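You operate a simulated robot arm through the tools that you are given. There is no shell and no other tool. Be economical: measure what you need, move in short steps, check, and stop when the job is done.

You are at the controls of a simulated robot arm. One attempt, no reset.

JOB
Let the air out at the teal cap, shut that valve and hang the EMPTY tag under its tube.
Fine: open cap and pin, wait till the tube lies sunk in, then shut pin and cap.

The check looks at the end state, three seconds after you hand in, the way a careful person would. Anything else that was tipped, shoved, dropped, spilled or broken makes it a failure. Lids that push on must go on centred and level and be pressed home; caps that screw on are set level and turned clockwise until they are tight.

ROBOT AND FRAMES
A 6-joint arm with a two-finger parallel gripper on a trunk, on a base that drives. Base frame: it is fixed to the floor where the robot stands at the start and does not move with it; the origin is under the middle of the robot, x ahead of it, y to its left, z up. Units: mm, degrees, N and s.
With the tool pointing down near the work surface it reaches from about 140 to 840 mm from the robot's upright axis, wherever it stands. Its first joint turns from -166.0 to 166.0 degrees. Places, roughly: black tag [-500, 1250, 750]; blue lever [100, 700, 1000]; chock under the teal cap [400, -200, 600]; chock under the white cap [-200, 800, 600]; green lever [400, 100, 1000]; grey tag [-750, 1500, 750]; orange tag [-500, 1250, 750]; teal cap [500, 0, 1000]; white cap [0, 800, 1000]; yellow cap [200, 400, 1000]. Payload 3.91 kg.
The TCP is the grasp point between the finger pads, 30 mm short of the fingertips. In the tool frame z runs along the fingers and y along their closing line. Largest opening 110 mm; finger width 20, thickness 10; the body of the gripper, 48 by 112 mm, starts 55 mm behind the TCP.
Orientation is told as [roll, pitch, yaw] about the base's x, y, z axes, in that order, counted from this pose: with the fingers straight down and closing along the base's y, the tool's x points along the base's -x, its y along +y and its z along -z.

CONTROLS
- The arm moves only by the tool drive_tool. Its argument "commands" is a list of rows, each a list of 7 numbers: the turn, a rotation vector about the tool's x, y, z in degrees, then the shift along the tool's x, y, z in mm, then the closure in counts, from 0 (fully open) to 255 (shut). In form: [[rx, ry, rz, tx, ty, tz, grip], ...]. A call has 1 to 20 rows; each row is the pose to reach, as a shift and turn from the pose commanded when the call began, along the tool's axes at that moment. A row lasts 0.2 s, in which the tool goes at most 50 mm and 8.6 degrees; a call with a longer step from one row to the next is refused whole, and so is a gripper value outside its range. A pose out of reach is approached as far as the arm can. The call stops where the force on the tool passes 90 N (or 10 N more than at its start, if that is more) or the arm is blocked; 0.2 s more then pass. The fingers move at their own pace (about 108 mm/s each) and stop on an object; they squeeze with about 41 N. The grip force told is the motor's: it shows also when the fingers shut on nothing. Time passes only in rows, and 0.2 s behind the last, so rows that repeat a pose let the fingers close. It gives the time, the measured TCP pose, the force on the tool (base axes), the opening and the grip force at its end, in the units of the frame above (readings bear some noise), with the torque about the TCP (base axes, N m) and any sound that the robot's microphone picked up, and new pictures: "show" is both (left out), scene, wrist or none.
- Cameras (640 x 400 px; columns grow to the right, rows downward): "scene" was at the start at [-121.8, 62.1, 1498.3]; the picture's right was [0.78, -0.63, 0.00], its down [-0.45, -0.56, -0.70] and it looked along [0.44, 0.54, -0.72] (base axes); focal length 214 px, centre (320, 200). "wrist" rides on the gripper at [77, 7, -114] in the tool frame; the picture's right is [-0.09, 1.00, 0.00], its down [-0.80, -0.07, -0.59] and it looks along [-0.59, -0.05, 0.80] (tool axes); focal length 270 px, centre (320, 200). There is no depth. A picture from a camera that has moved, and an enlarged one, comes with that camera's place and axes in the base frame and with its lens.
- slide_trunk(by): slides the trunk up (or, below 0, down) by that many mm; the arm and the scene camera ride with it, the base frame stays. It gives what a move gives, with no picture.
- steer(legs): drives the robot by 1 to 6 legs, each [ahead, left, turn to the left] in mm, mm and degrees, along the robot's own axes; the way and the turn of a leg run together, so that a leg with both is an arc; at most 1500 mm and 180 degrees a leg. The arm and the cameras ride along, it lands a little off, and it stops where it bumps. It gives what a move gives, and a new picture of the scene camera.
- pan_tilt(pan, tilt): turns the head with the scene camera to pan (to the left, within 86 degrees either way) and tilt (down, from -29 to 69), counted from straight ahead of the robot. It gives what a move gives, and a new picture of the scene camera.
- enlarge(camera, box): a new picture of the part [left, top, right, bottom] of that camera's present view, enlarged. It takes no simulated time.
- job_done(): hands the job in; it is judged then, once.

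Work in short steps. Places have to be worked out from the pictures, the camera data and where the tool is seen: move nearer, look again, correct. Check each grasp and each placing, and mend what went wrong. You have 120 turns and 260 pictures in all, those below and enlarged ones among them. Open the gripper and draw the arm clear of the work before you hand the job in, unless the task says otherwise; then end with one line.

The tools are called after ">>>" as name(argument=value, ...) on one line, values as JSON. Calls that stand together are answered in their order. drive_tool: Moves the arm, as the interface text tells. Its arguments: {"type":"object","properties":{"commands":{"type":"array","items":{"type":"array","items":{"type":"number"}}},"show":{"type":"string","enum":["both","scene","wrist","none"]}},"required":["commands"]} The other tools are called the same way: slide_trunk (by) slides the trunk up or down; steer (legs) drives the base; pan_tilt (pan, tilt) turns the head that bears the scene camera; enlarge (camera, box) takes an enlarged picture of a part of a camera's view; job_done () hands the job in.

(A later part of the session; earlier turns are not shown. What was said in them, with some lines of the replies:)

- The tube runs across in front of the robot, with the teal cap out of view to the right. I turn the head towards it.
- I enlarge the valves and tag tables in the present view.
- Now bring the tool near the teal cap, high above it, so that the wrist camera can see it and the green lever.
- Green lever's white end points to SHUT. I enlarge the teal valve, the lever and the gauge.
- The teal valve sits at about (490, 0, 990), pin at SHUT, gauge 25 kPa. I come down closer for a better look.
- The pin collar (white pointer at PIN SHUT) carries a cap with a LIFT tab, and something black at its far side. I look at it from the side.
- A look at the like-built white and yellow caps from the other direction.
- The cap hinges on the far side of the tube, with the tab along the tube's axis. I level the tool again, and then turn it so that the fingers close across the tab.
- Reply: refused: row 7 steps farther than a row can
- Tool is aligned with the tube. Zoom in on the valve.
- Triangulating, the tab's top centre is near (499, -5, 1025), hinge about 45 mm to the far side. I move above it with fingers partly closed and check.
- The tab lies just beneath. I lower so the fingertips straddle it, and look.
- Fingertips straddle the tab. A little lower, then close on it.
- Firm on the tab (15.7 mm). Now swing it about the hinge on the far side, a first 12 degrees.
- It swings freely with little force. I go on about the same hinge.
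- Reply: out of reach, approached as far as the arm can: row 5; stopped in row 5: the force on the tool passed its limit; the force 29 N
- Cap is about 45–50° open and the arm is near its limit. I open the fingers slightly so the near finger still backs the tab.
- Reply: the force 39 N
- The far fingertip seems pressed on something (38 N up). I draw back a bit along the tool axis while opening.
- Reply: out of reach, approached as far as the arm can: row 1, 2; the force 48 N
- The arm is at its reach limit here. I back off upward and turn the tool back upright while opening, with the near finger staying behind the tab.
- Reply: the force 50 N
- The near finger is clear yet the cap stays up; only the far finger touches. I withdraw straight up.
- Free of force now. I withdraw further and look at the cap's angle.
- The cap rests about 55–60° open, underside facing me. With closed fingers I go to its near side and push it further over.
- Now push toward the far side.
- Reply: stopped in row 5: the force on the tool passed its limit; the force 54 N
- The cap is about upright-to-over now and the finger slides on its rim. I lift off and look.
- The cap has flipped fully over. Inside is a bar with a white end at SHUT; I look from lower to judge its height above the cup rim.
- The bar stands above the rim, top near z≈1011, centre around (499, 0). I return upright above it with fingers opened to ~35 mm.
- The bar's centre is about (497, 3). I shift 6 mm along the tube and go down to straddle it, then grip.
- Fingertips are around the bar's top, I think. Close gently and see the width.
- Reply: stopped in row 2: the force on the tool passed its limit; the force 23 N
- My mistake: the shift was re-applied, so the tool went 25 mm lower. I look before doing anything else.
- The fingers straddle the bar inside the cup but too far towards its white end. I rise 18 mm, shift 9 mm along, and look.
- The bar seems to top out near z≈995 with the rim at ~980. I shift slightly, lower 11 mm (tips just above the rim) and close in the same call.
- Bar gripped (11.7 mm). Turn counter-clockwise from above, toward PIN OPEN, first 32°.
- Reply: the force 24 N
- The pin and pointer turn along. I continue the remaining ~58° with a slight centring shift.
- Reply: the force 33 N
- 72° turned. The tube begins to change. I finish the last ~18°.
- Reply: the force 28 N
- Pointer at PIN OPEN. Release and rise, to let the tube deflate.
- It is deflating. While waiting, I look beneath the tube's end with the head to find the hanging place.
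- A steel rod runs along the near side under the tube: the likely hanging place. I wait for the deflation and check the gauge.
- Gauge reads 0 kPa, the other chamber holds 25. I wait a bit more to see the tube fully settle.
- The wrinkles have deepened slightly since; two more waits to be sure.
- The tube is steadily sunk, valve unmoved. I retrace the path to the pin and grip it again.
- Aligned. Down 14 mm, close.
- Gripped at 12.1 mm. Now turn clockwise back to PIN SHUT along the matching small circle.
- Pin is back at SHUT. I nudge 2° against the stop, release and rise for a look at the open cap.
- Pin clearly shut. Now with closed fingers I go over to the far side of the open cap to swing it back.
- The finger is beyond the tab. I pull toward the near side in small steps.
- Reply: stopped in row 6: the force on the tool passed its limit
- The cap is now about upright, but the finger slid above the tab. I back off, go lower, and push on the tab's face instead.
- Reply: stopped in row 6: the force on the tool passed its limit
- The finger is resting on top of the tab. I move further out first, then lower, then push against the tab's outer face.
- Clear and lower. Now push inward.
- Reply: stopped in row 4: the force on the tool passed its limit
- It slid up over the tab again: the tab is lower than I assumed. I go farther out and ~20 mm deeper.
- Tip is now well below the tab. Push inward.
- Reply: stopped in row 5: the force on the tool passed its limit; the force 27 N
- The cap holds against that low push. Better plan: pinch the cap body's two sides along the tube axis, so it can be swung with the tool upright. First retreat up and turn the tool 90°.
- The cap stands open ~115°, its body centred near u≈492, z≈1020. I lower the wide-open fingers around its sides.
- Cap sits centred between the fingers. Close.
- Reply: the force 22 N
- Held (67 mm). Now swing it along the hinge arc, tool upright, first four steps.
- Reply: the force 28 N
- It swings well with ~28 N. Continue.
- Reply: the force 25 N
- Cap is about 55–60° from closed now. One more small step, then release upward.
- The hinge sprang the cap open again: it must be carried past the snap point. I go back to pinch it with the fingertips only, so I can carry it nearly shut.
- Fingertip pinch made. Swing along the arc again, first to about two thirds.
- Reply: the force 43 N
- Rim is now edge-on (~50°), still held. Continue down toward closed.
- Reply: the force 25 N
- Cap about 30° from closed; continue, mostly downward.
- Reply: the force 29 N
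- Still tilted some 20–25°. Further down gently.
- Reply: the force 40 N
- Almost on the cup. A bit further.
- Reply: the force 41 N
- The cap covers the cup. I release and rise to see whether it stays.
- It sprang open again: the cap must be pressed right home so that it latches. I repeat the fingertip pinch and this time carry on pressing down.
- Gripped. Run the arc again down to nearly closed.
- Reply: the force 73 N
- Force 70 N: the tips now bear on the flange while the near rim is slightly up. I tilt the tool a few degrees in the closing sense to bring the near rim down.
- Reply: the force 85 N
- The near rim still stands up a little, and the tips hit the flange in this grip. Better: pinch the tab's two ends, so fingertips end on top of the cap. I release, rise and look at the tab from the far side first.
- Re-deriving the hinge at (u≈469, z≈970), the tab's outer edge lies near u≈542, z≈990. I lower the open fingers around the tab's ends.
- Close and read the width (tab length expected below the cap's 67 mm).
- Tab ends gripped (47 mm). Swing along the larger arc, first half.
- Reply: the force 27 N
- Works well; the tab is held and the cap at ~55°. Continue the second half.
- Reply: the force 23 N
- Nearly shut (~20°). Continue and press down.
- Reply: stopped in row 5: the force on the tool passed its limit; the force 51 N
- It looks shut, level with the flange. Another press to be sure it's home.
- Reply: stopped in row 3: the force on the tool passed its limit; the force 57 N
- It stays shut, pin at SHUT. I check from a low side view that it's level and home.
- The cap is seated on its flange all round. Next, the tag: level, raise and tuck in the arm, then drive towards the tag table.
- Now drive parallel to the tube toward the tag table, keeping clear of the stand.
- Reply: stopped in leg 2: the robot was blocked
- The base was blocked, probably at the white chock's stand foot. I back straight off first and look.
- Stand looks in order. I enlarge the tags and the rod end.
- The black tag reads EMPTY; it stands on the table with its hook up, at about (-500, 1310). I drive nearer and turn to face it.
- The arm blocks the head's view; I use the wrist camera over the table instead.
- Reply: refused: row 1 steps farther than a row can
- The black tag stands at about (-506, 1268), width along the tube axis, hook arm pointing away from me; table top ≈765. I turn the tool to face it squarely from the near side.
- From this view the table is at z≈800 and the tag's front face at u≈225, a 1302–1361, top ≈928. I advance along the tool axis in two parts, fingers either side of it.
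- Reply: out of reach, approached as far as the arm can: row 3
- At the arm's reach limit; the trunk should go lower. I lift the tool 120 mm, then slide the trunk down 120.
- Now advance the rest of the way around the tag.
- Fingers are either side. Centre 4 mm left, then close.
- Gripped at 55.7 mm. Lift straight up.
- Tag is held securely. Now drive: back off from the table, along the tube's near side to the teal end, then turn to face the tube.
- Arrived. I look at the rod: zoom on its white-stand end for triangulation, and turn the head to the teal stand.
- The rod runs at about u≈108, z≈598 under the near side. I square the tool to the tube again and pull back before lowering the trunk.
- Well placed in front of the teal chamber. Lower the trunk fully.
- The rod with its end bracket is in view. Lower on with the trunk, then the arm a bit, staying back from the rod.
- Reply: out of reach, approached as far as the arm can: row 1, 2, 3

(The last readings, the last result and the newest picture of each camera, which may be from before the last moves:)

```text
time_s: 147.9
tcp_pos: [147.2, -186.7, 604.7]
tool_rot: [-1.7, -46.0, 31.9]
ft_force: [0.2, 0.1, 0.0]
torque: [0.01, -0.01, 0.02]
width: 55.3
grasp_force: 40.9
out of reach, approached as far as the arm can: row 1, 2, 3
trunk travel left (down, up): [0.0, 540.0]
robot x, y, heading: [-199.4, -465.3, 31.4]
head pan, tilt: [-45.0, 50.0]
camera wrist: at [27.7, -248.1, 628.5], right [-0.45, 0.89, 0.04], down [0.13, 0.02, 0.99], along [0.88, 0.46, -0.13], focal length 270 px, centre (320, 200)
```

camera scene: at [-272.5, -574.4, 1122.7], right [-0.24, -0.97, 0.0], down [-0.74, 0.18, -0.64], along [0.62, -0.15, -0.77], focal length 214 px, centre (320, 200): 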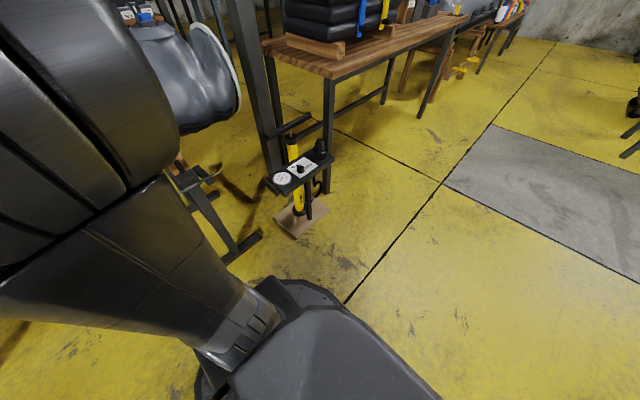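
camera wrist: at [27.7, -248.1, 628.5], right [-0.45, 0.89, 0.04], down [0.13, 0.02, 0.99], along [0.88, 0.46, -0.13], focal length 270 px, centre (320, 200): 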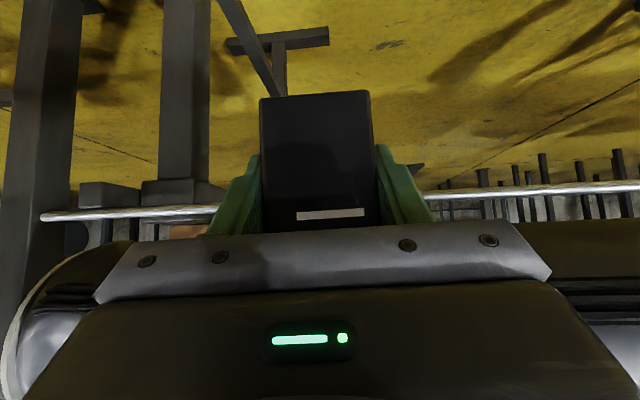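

The arm folds up too tightly this close. I back the base 130 mm so that the arm can reach out lower.

>>> steer(legs=[[-130, 0, 0]])

>>> drive_tool(commands=[[0, 0, 0, -15, 0, 15, 225], [0, 0, 0, -30, 0, 30, 225], [0, 0, 0, -45, 0, 45, 225], [0, 0, 0, -60, 0, 60, 225]], show="wrist")

```text
time_s: 149.2
tcp_pos: [34.9, -255.1, 604.3]
tool_rot: [-1.9, -46.1, 31.9]
ft_force: [0.0, 0.4, -0.6]
torque: [0.02, 0.02, -0.02]
width: 55.6
grasp_force: 41.0
trunk travel left (down, up): [0.0, 540.0]
robot x, y, heading: [-312.8, -536.6, 31.3]
head pan, tilt: [-45.0, 50.0]
camera scene: at [-384.6, -642.4, 1042.7], right [-0.24, -0.97, 0.0], down [-0.74, 0.18, -0.64], along [0.62, -0.15, -0.77], focal length 214 px, centre (320, 200)
```

scene: 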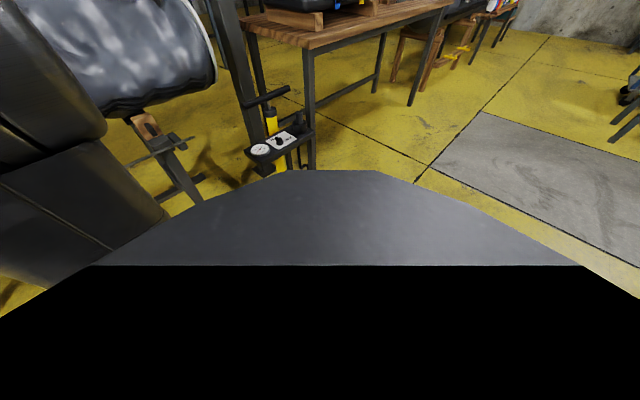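

```text
time_s: 150.2
tcp_pos: [109.4, -211.5, 607.6]
tool_rot: [-1.9, -46.2, 31.9]
ft_force: [0.5, -0.3, -1.2]
torque: [-0.01, -0.03, 0.03]
width: 55.5
grasp_force: 41.0
trunk travel left (down, up): [0.0, 540.0]
robot x, y, heading: [-311.5, -537.4, 31.5]
head pan, tilt: [-45.0, 50.0]
camera wrist: at [-11.3, -272.9, 631.0], right [-0.45, 0.89, 0.04], down [0.13, 0.02, 0.99], along [0.88, 0.45, -0.13], focal length 270 px, centre (320, 200)
```

wrist: 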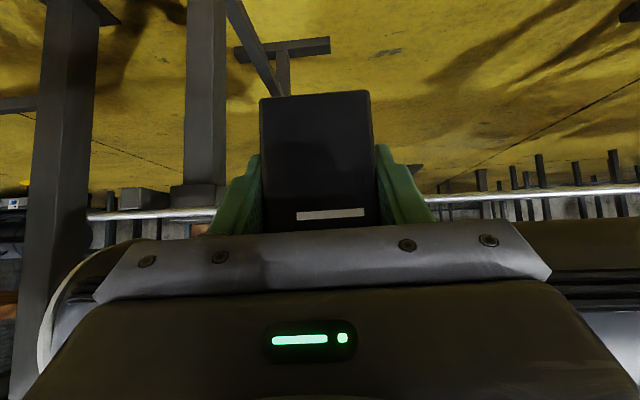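

Now the reach is better; the rod works out at u≈134, z≈596 here. I go lower, still short of the rod.

>>> drive_tool(commands=[[0, 0, 0, 10, -8, 30, 225], [0, 0, 0, 20, -16, 60, 225], [0, 0, 0, 30, -24, 90, 225], [0, 0, 0, 33, -25, 100, 225]], show="wrist")

```text
time_s: 151.2
tcp_pos: [142.2, -178.1, 507.1]
tool_rot: [-2.6, -45.9, 32.0]
ft_force: [-0.5, 0.0, -0.3]
torque: [-0.02, 0.02, -0.04]
width: 55.7
grasp_force: 41.2
out of reach, approached as far as the arm can: row 2, 3, 4
trunk travel left (down, up): [0.0, 540.0]
robot x, y, heading: [-309.5, -532.9, 31.4]
head pan, tilt: [-45.0, 50.0]
camera wrist: at [21.5, -238.3, 533.1], right [-0.45, 0.89, 0.03], down [0.13, 0.03, 0.99], along [0.89, 0.45, -0.13], focal length 270 px, centre (320, 200)
```

wrist: 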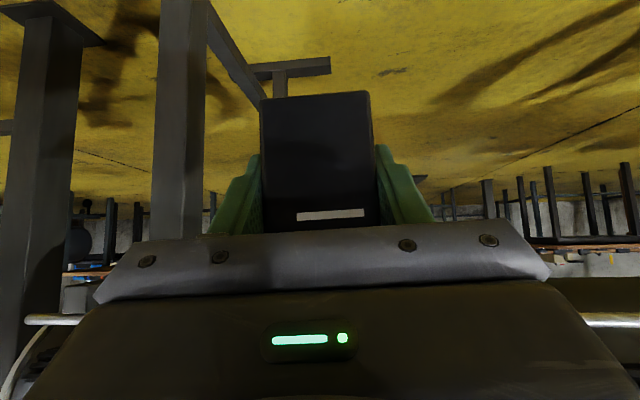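

Depth is fine, but the arm can't shift right; I shift the base 55 mm to the right instead.

>>> steer(legs=[[0, -55, 0]])

>>> drive_tool(commands=[[0, 0, 0, 0, 0, 0, 225]], show="wrist")

```text
time_s: 152.2
tcp_pos: [170.0, -225.9, 508.7]
tool_rot: [-2.7, -45.8, 31.9]
ft_force: [-0.6, -0.4, -0.7]
torque: [-0.02, 0.01, 0.01]
width: 55.4
grasp_force: 41.2
trunk travel left (down, up): [0.0, 540.0]
robot x, y, heading: [-284.9, -580.2, 31.0]
head pan, tilt: [-45.0, 50.0]
camera scene: at [-356.1, -689.3, 1042.7], right [-0.24, -0.97, 0.0], down [-0.74, 0.18, -0.64], along [0.62, -0.15, -0.77], focal length 214 px, centre (320, 200)
```

scene: 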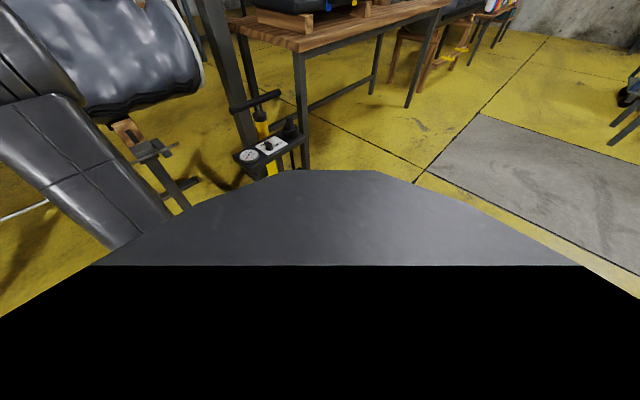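

```text
time_s: 152.6
tcp_pos: [169.7, -225.6, 508.4]
tool_rot: [-2.8, -45.9, 31.8]
ft_force: [-0.4, 0.0, -0.5]
torque: [0.01, 0.0, -0.02]
width: 55.4
grasp_force: 41.4
trunk travel left (down, up): [0.0, 540.0]
robot x, y, heading: [-283.4, -582.6, 31.3]
head pan, tilt: [-45.0, 50.0]
camera wrist: at [50.1, -285.5, 533.2], right [-0.45, 0.89, 0.03], down [0.13, 0.03, 0.99], along [0.89, 0.45, -0.13], focal length 270 px, centre (320, 200)
```

wrist: 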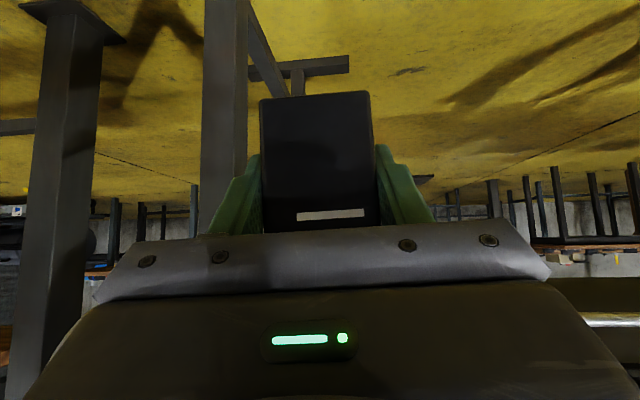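

Positioned at a≈-281, u≈24. I look with the head for a view of the hook and the rod.

>>> pan_tilt(pan=-10, tilt=30)

>>> pan_tilt(pan=35, tilt=30)

```text
time_s: 153.6
tcp_pos: [169.9, -224.5, 508.1]
tool_rot: [-2.7, -45.8, 31.9]
ft_force: [1.2, -0.4, -1.6]
torque: [-0.02, -0.03, 0.03]
width: 55.5
grasp_force: 40.8
trunk travel left (down, up): [0.0, 540.0]
robot x, y, heading: [-280.7, -584.4, 31.2]
head pan, tilt: [-10.0, 30.0]
camera scene: at [-346.5, -638.3, 1072.2], right [0.36, -0.93, 0.0], down [-0.47, -0.18, -0.87], along [0.81, 0.31, -0.5], focal length 214 px, centre (320, 200)
```

scene: 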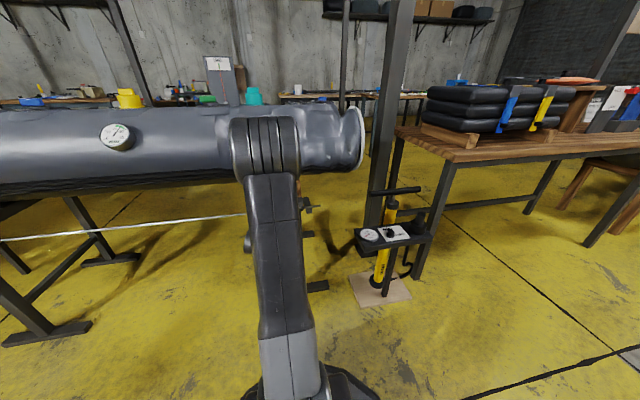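

```text
time_s: 154.7
tcp_pos: [169.8, -226.0, 508.6]
tool_rot: [-2.7, -45.9, 32.0]
ft_force: [-0.5, 0.1, -0.8]
torque: [0.05, 0.02, -0.04]
width: 55.5
grasp_force: 41.0
trunk travel left (down, up): [0.0, 540.0]
robot x, y, heading: [-282.9, -583.0, 31.0]
head pan, tilt: [35.0, 30.0]
camera scene: at [-394.3, -588.3, 1072.2], right [0.91, -0.4, 0.0], down [-0.2, -0.46, -0.87], along [0.35, 0.79, -0.5], focal length 214 px, centre (320, 200)
```

scene: 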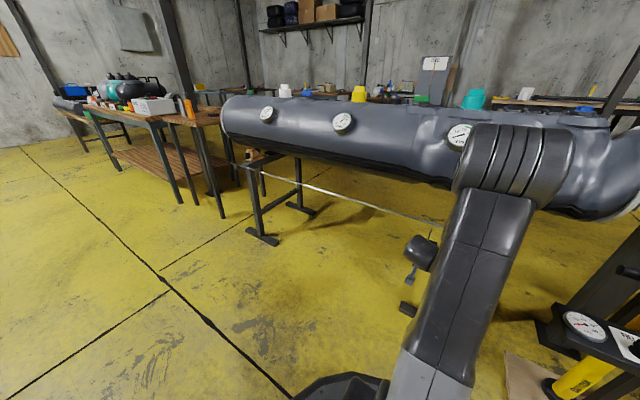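

>>> enlarge(camera="scene", box=[360, 190, 480, 320])

>>> pan_tilt(pan=70, tilt=30)

```text
3.08 times, centred on (420, 255) of scene
camera zoom: at [-394.3, -588.3, 1072.2], right [0.91, -0.4, 0.0], down [-0.2, -0.46, -0.87], along [0.35, 0.79, -0.5], focal length 660 px, centre (12, 31)
```

zoom: 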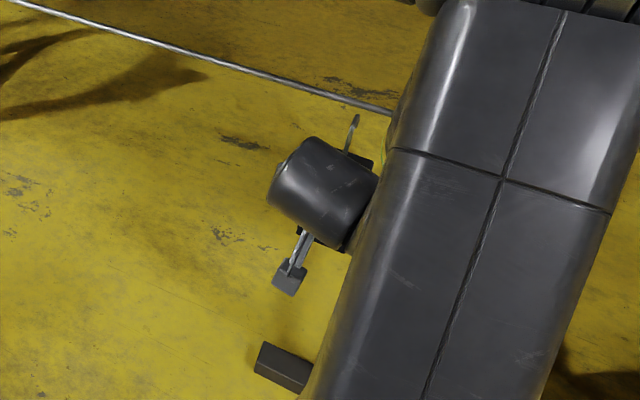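

```text
time_s: 155.7
tcp_pos: [169.7, -225.8, 508.7]
tool_rot: [-2.7, -45.9, 31.9]
ft_force: [-0.9, 0.3, -0.4]
torque: [0.03, 0.02, -0.02]
width: 55.6
grasp_force: 40.9
trunk travel left (down, up): [0.0, 540.0]
robot x, y, heading: [-286.5, -583.6, 31.1]
head pan, tilt: [70.0, 30.0]
camera scene: at [-448.4, -582.3, 1072.2], right [0.98, 0.19, 0.0], down [0.1, -0.49, -0.87], along [-0.17, 0.85, -0.5], focal length 214 px, centre (320, 200)
```

scene: 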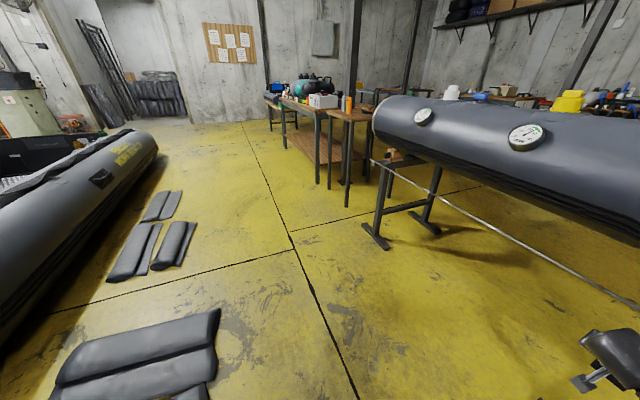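

Hook top is at ~z 633, rod about u≈128, z≈596: the hook tip should pass just above the rod. I advance toward the rod to just short of it, then check.

>>> drive_tool(commands=[[0, 0, 0, -12, 0, 8, 225], [0, 0, 0, -23, 0, 18, 225], [0, 0, 0, -33, 0, 28, 225], [0, 0, 0, -43, 0, 38, 225]], show="none")

>>> pan_tilt(pan=50, tilt=25)

>>> enlarge(camera="scene", box=[440, 200, 640, 325])

```text
time_s: 156.7
tcp_pos: [220.9, -197.6, 513.4]
tool_rot: [-2.6, -45.9, 31.9]
ft_force: [0.4, -0.2, -1.4]
torque: [-0.03, 0.0, 0.01]
width: 55.7
grasp_force: 41.1
trunk travel left (down, up): [0.0, 540.0]
robot x, y, heading: [-282.9, -576.3, 31.0]
head pan, tilt: [70.0, 30.0]
```

```text
time_s: 157.6
tcp_pos: [221.0, -197.4, 512.7]
tool_rot: [-2.7, -45.9, 31.9]
ft_force: [-0.1, 0.4, -0.9]
torque: [0.02, 0.0, 0.01]
width: 55.6
grasp_force: 41.0
trunk travel left (down, up): [0.0, 540.0]
robot x, y, heading: [-285.6, -583.6, 31.4]
head pan, tilt: [50.0, 25.0]
camera scene: at [-416.9, -579.9, 1080.2], right [0.99, -0.15, 0.0], down [-0.06, -0.42, -0.91], along [0.14, 0.9, -0.42], focal length 214 px, centre (320, 200)
```

scene: 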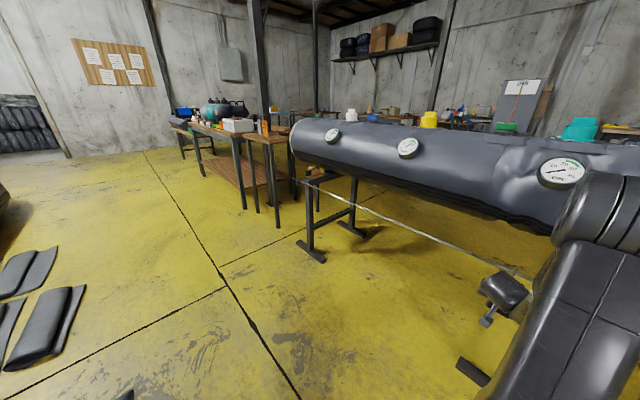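

```text
3.20 times, centred on (540, 262) of scene
camera zoom: at [-416.9, -579.9, 1080.2], right [0.99, -0.15, 0.0], down [-0.06, -0.42, -0.91], along [0.14, 0.9, -0.42], focal length 686 px, centre (-384, 0)
```

zoom: 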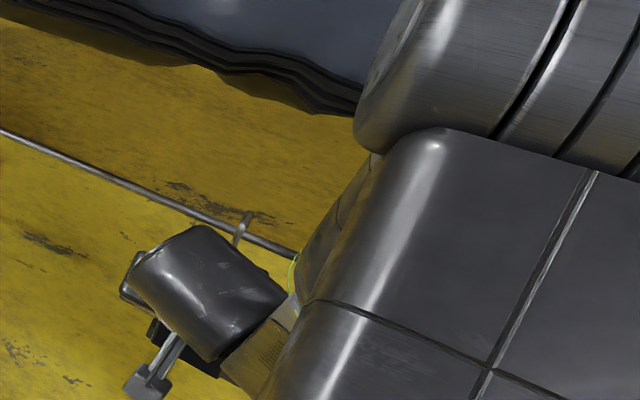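

Hook top confirmed at z≈642; rod u≈131. Advance 31 mm over the rod, watching the force.

>>> drive_tool(commands=[[0, 0, 0, -7, 0, 7.4, 225], [0, 0, 0, -14, 0, 14.8, 225], [0, 0, 0, -21.6, 0, 22.2, 225]], show="none")

>>> enlarge(camera="scene", box=[480, 240, 560, 290])

```text
time_s: 158.4
tcp_pos: [248.5, -182.0, 512.6]
tool_rot: [-2.7, -45.9, 31.9]
ft_force: [0.1, 0.9, 0.2]
torque: [0.0, -0.01, 0.0]
width: 55.3
grasp_force: 41.1
trunk travel left (down, up): [0.0, 540.0]
robot x, y, heading: [-282.4, -585.7, 31.1]
head pan, tilt: [50.0, 25.0]
```

```text
8.00 times, centred on (520, 265) of scene
camera zoom: at [-416.8, -580.0, 1080.2], right [0.99, -0.15, 0.0], down [-0.06, -0.42, -0.91], along [0.14, 0.9, -0.42], focal length 1716 px, centre (-1280, -320)
```

zoom: 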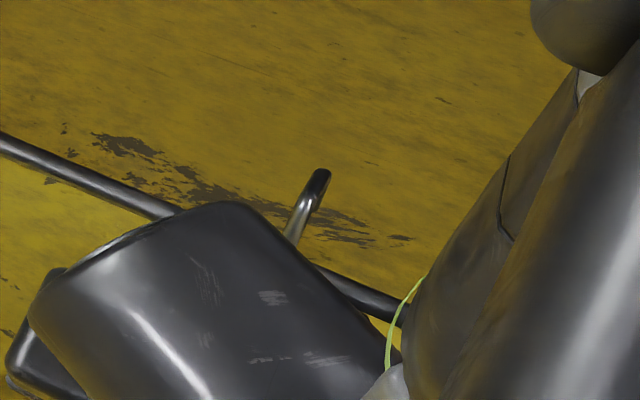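

No contact. Now lower in steps; contact of hook on rod expected near TCP z≈478.

>>> drive_tool(commands=[[0, 0, 0, 7, 0, 7, 225], [0, 0, 0, 14, 0, 14, 225]], show="none")

>>> enlarge(camera="scene", box=[480, 240, 560, 290])

```text
time_s: 159.0
tcp_pos: [247.8, -181.4, 491.4]
tool_rot: [-2.7, -45.9, 31.9]
ft_force: [-0.6, 0.3, -0.8]
torque: [-0.03, 0.0, 0.04]
width: 55.6
grasp_force: 41.3
trunk travel left (down, up): [0.0, 540.0]
robot x, y, heading: [-284.1, -584.2, 31.1]
head pan, tilt: [50.0, 25.0]
```

```text
8.00 times, centred on (520, 265) of scene
camera zoom: at [-416.9, -580.0, 1080.2], right [0.99, -0.15, 0.0], down [-0.06, -0.42, -0.91], along [0.14, 0.9, -0.42], focal length 1716 px, centre (-1280, -320)
```

zoom: 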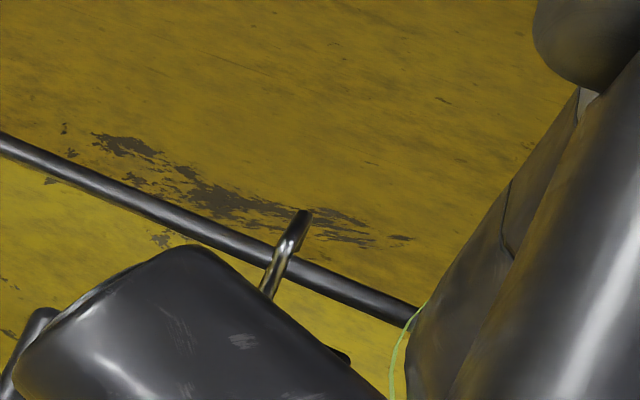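

The hook's arm now lies across above the rod. Lower a little more at a time.

>>> drive_tool(commands=[[0, 0, 0, 3, 0, 3, 225], [0, 0, 0, 6, 0, 6, 225]], show="none")

>>> enlarge(camera="scene", box=[480, 240, 560, 290])

```text
time_s: 159.6
tcp_pos: [248.5, -181.9, 485.1]
tool_rot: [-2.6, -45.9, 31.9]
ft_force: [-0.1, -0.5, 0.0]
torque: [-0.01, -0.02, 0.02]
width: 55.6
grasp_force: 41.9
trunk travel left (down, up): [0.0, 540.0]
robot x, y, heading: [-282.1, -583.0, 31.2]
head pan, tilt: [50.0, 25.0]
```

```text
8.00 times, centred on (520, 265) of scene
camera zoom: at [-416.8, -580.0, 1080.2], right [0.99, -0.15, 0.0], down [-0.06, -0.42, -0.91], along [0.14, 0.9, -0.42], focal length 1716 px, centre (-1280, -320)
```

zoom: 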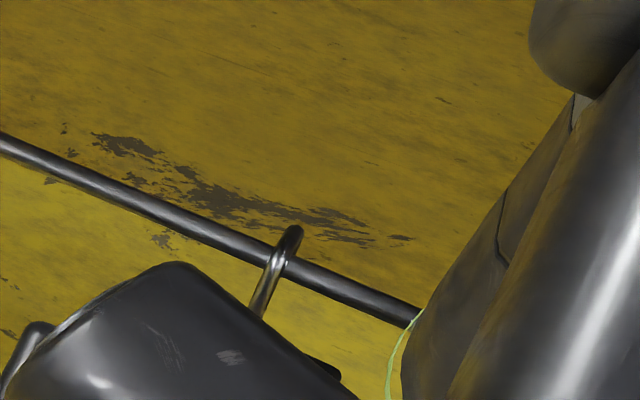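

Nearly seated. A bit more down.

>>> drive_tool(commands=[[0, 0, 0, 2, 0, 2, 225], [0, 0, 0, 4, 0, 4, 225]], show="none")

>>> enlarge(camera="scene", box=[480, 240, 560, 290])

```text
time_s: 160.2
tcp_pos: [248.5, -180.5, 481.9]
tool_rot: [-2.7, -46.3, 31.9]
ft_force: [4.1, 4.5, 19.2]
torque: [-0.48, 0.52, 0.0]
width: 55.3
grasp_force: 40.7
trunk travel left (down, up): [0.0, 540.0]
robot x, y, heading: [-286.2, -578.2, 31.3]
head pan, tilt: [50.0, 25.0]
```

```text
8.00 times, centred on (520, 265) of scene
camera zoom: at [-417.6, -580.5, 1080.5], right [0.99, -0.15, 0.0], down [-0.06, -0.42, -0.91], along [0.14, 0.9, -0.42], focal length 1716 px, centre (-1280, -320)
```

zoom: 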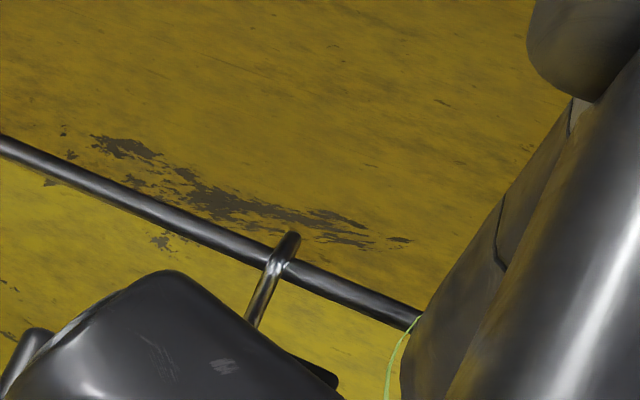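

Contact at 19 N, as predicted for the hook arm on the rod. I test by easing up 1.5 mm and pulling back a few mm: the tip should catch.

>>> drive_tool(commands=[[0, 0, 0, -1, 0, -1, 225], [0, 0, 0, 3.8, 0, -6, 225]], show="none")

```text
time_s: 160.8
tcp_pos: [242.7, -185.5, 482.1]
tool_rot: [-2.7, -46.1, 31.9]
ft_force: [9.5, 6.7, 22.1]
torque: [-0.6, 1.0, -0.02]
width: 55.9
grasp_force: 41.1
trunk travel left (down, up): [0.0, 540.0]
robot x, y, heading: [-283.7, -584.8, 31.4]
head pan, tilt: [50.0, 25.0]
```

>>> drive_tool(commands=[[0, 0, 0, -3, 0, -3, 225], [0, 0, 0, 0.5, 0, -6.6, 225]], show="none")

>>> enlarge(camera="scene", box=[480, 240, 560, 290])

```text
time_s: 161.4
tcp_pos: [236.6, -188.2, 484.1]
tool_rot: [-2.5, -45.7, 31.9]
ft_force: [10.2, 3.8, 4.4]
torque: [-0.31, 1.1, -0.07]
width: 55.3
grasp_force: 40.3
trunk travel left (down, up): [0.0, 540.0]
robot x, y, heading: [-282.4, -581.7, 31.5]
head pan, tilt: [50.0, 25.0]
```

```text
8.00 times, centred on (520, 265) of scene
camera zoom: at [-416.5, -580.0, 1080.0], right [0.99, -0.15, 0.0], down [-0.06, -0.42, -0.91], along [0.14, 0.9, -0.42], focal length 1716 px, centre (-1280, -320)
```

zoom: 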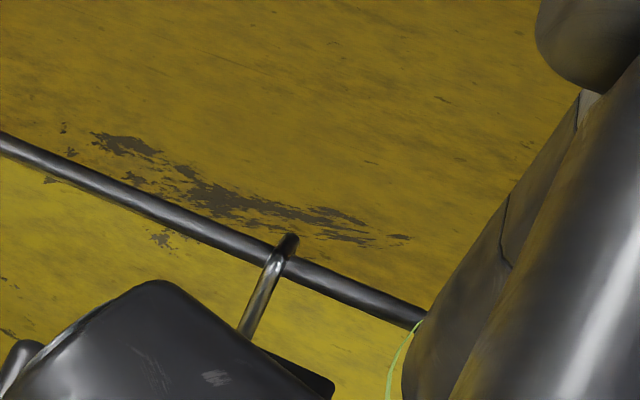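

The tip catches the rod (11 N pull back, little vertical): it is hooked. I ease off, let it rest, and open the fingers.

>>> drive_tool(commands=[[0, 0, 0, -2, 0, 2.5, 225], [0, 0, 0, -0.5, 0, 4, 225]], show="none")

>>> drive_tool(commands=[[0, 0, 0, 0, 0, 0, 120], [0, 0, 0, 0, 0, 0, 90], [0, 0, 0, 0, 0, 0, 60], [0, 0, 0, 0, 0, 0, 30], [0, 0, 0, 0, 0, 0, 30], [0, 0, 0, 0, 0, 0, 30]], show="wrist")

>>> enlarge(camera="scene", box=[480, 240, 560, 290])

```text
time_s: 162.0
tcp_pos: [239.4, -187.1, 482.9]
tool_rot: [-2.7, -45.9, 32.0]
ft_force: [-3.1, 0.6, 5.6]
torque: [0.01, -0.35, 0.04]
width: 55.2
grasp_force: 40.6
trunk travel left (down, up): [0.0, 540.0]
robot x, y, heading: [-281.0, -580.5, 31.5]
head pan, tilt: [50.0, 25.0]
```

```text
time_s: 163.4
tcp_pos: [240.6, -185.5, 482.5]
tool_rot: [-2.7, -45.9, 31.9]
ft_force: [-0.3, -0.1, -0.8]
torque: [-0.01, -0.02, 0.04]
width: 97.2
grasp_force: 0.0
trunk travel left (down, up): [0.0, 540.0]
robot x, y, heading: [-282.9, -581.5, 31.0]
head pan, tilt: [50.0, 25.0]
camera wrist: at [119.7, -246.4, 506.9], right [-0.45, 0.89, 0.03], down [0.13, 0.03, 0.99], along [0.89, 0.45, -0.13], focal length 270 px, centre (320, 200)
```

wrist: 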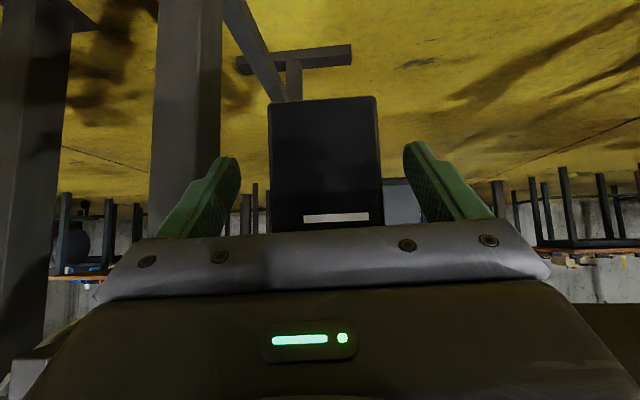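

```text
8.00 times, centred on (520, 265) of scene
camera zoom: at [-416.8, -580.0, 1080.2], right [0.99, -0.15, 0.0], down [-0.06, -0.42, -0.91], along [0.14, 0.9, -0.42], focal length 1716 px, centre (-1280, -320)
```

zoom: 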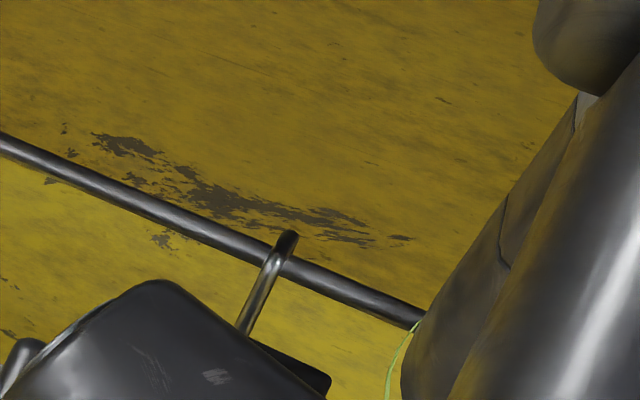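

The tag hangs free. Withdraw along the tool axis.

>>> drive_tool(commands=[[0, 0, 0, 5, 0, -20, 20], [0, 0, 0, 10, 0, -50, 20], [0, 0, 0, 15, 0, -90, 20], [0, 0, 0, 20, 0, -130, 20], [0, 0, 0, 20, 0, -160, 20]], show="wrist")

>>> enlarge(camera="wrist", box=[220, 20, 420, 240])

```text
time_s: 164.6
tcp_pos: [124.9, -249.3, 579.6]
tool_rot: [-2.7, -45.8, 32.1]
ft_force: [-0.4, -0.6, 0.2]
torque: [0.01, -0.02, 0.0]
width: 101.7
grasp_force: 0.1
trunk travel left (down, up): [0.0, 540.0]
robot x, y, heading: [-286.4, -583.1, 31.2]
head pan, tilt: [50.0, 25.0]
camera wrist: at [5.5, -308.8, 604.6], right [-0.45, 0.89, 0.03], down [0.13, 0.03, 0.99], along [0.89, 0.45, -0.13], focal length 270 px, centre (320, 200)
```

wrist: 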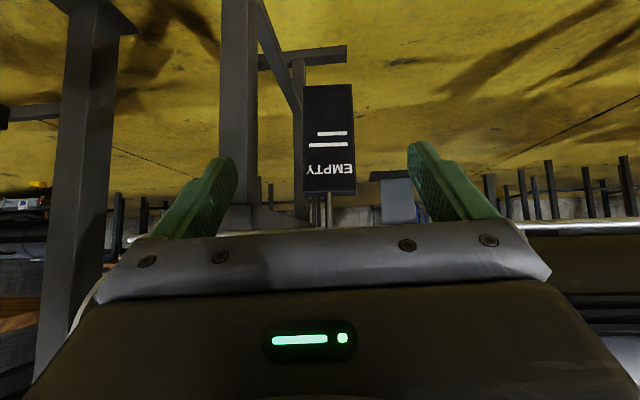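

```text
1.82 times, centred on (320, 130) of wrist
camera zoom: at [5.5, -308.8, 604.6], right [-0.45, 0.89, 0.03], down [0.13, 0.03, 0.99], along [0.89, 0.45, -0.13], focal length 491 px, centre (320, 327)
```

zoom: 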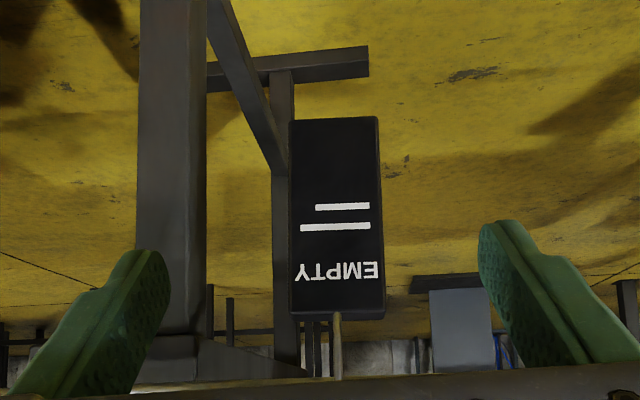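

The EMPTY tag hangs on the rod under the teal chamber. I back the robot away, raise, and make a final check.

>>> steer(legs=[[-250, 0, 0]])

>>> slide_trunk(by=400)

>>> pan_tilt(pan=35, tilt=35)

>>> drive_tool(commands=[[0, 0, 0, 0, 0, -20, 0], [0, 0, 0, 0, 0, -30, 0]], show="wrist")

```text
time_s: 166.4
tcp_pos: [-88.1, -378.9, 580.2]
tool_rot: [-2.7, -45.9, 31.9]
ft_force: [-0.3, -1.3, -0.1]
torque: [-0.03, 0.0, -0.01]
width: 101.2
grasp_force: 0.0
trunk travel left (down, up): [0.0, 540.0]
robot x, y, heading: [-498.2, -711.1, 31.2]
head pan, tilt: [50.0, 25.0]
camera scene: at [-631.4, -709.4, 1080.2], right [0.99, -0.15, 0.0], down [-0.07, -0.42, -0.91], along [0.14, 0.9, -0.42], focal length 214 px, centre (320, 200)
```

scene: 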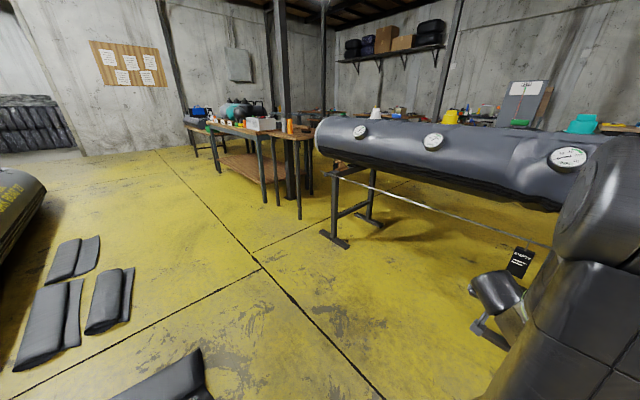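

```text
time_s: 170.2
tcp_pos: [-87.5, -379.4, 979.7]
tool_rot: [-2.6, -46.0, 31.8]
ft_force: [0.7, 0.4, -0.3]
torque: [-0.01, 0.03, -0.01]
width: 101.4
grasp_force: 0.1
trunk travel left (down, up): [-400.0, 140.0]
robot x, y, heading: [-494.0, -712.5, 31.4]
head pan, tilt: [50.0, 25.0]
```

```text
time_s: 171.0
tcp_pos: [-87.6, -379.0, 980.3]
tool_rot: [-2.7, -45.9, 31.8]
ft_force: [-1.0, 0.1, 0.6]
torque: [-0.02, -0.01, 0.0]
width: 101.5
grasp_force: 0.0
trunk travel left (down, up): [-400.0, 140.0]
robot x, y, heading: [-497.8, -712.6, 30.9]
head pan, tilt: [35.0, 35.0]
camera scene: at [-610.0, -719.9, 1464.4], right [0.91, -0.4, 0.0], down [-0.23, -0.52, -0.82], along [0.33, 0.75, -0.57], focal length 214 px, centre (320, 200)
```

scene: 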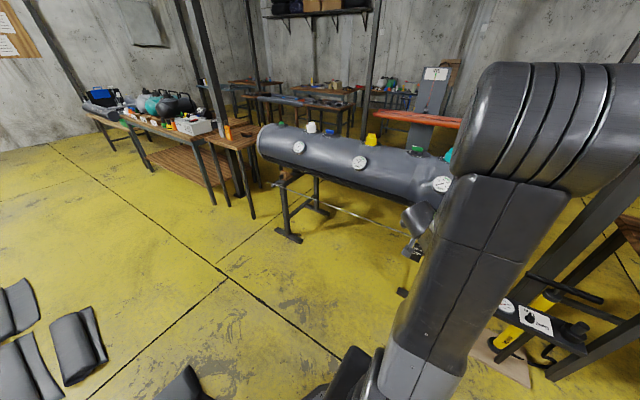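

```text
time_s: 171.6
tcp_pos: [-107.5, -390.7, 1002.1]
tool_rot: [-2.6, -45.9, 31.8]
ft_force: [0.4, 0.0, 0.6]
torque: [0.03, 0.02, -0.01]
width: 109.9
grasp_force: 0.0
trunk travel left (down, up): [-400.0, 140.0]
robot x, y, heading: [-497.1, -712.9, 31.0]
head pan, tilt: [35.0, 35.0]
camera wrist: at [-228.7, -450.2, 1025.9], right [-0.44, 0.9, 0.03], down [0.13, 0.03, 0.99], along [0.89, 0.44, -0.13], focal length 270 px, centre (320, 200)
```

wrist: 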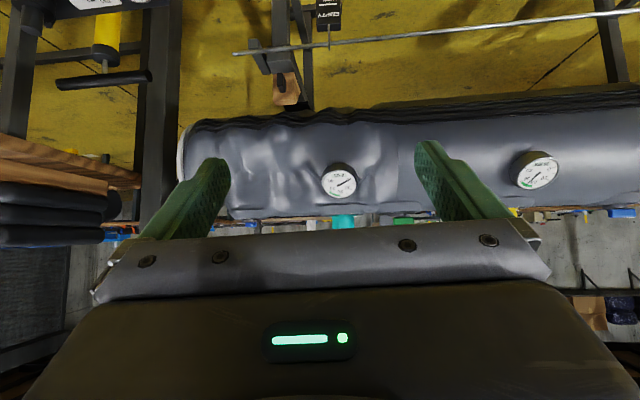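

Last look at tag, gauge and cap.

>>> enlarge(camera="wrist", box=[220, 0, 420, 125])

>>> enlarge(camera="wrist", box=[300, 150, 440, 235])

>>> enlarge(camera="scene", box=[250, 110, 470, 250])

```text
3.20 times, centred on (320, 62) of wrist
camera zoom: at [-228.7, -450.2, 1025.9], right [-0.44, 0.9, 0.03], down [0.13, 0.03, 0.99], along [0.89, 0.44, -0.13], focal length 865 px, centre (320, 640)
```

zoom: 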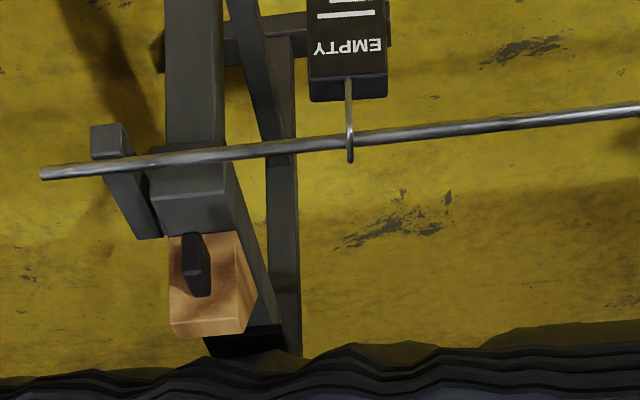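

```text
4.57 times, centred on (370, 192) of wrist
camera zoom: at [-228.7, -450.2, 1025.9], right [-0.44, 0.9, 0.03], down [0.13, 0.03, 0.99], along [0.89, 0.44, -0.13], focal length 1236 px, centre (91, 234)
```

zoom: 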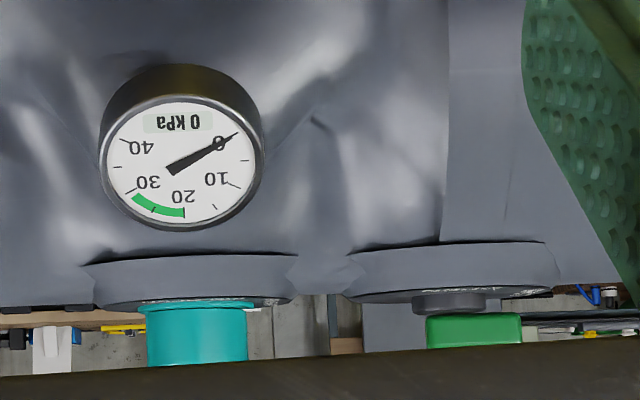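

```text
2.86 times, centred on (360, 180) of scene
camera zoom: at [-610.3, -720.1, 1464.4], right [0.91, -0.41, 0.0], down [-0.23, -0.52, -0.82], along [0.33, 0.75, -0.57], focal length 613 px, centre (206, 257)
```

zoom: 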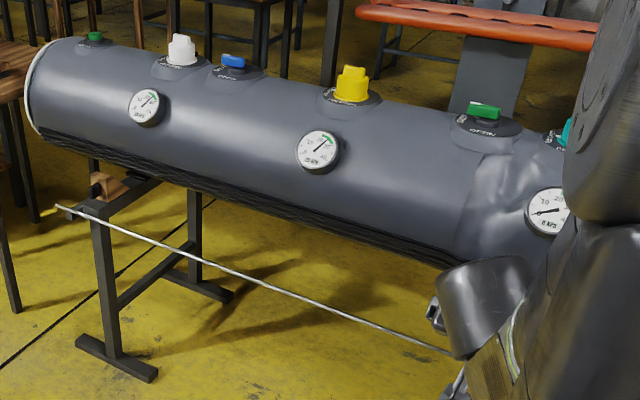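

Gauge at 0 kPa, the cap sits level with the pin shut, the other chambers still hold pressure, and the EMPTY tag hangs on the rod. The gripper is open and clear, so I hand in.

>>> job_done()

```text
The job is handed in.
```

The teal chamber reads 0 kPa and lies sunk in, its pin and cap are shut, and the EMPTY tag hangs on the rod under its tube. On the way to the tags, the base was stopped once, probably by the foot of the stand under the white cap. I backed off and it looked undisturbed.
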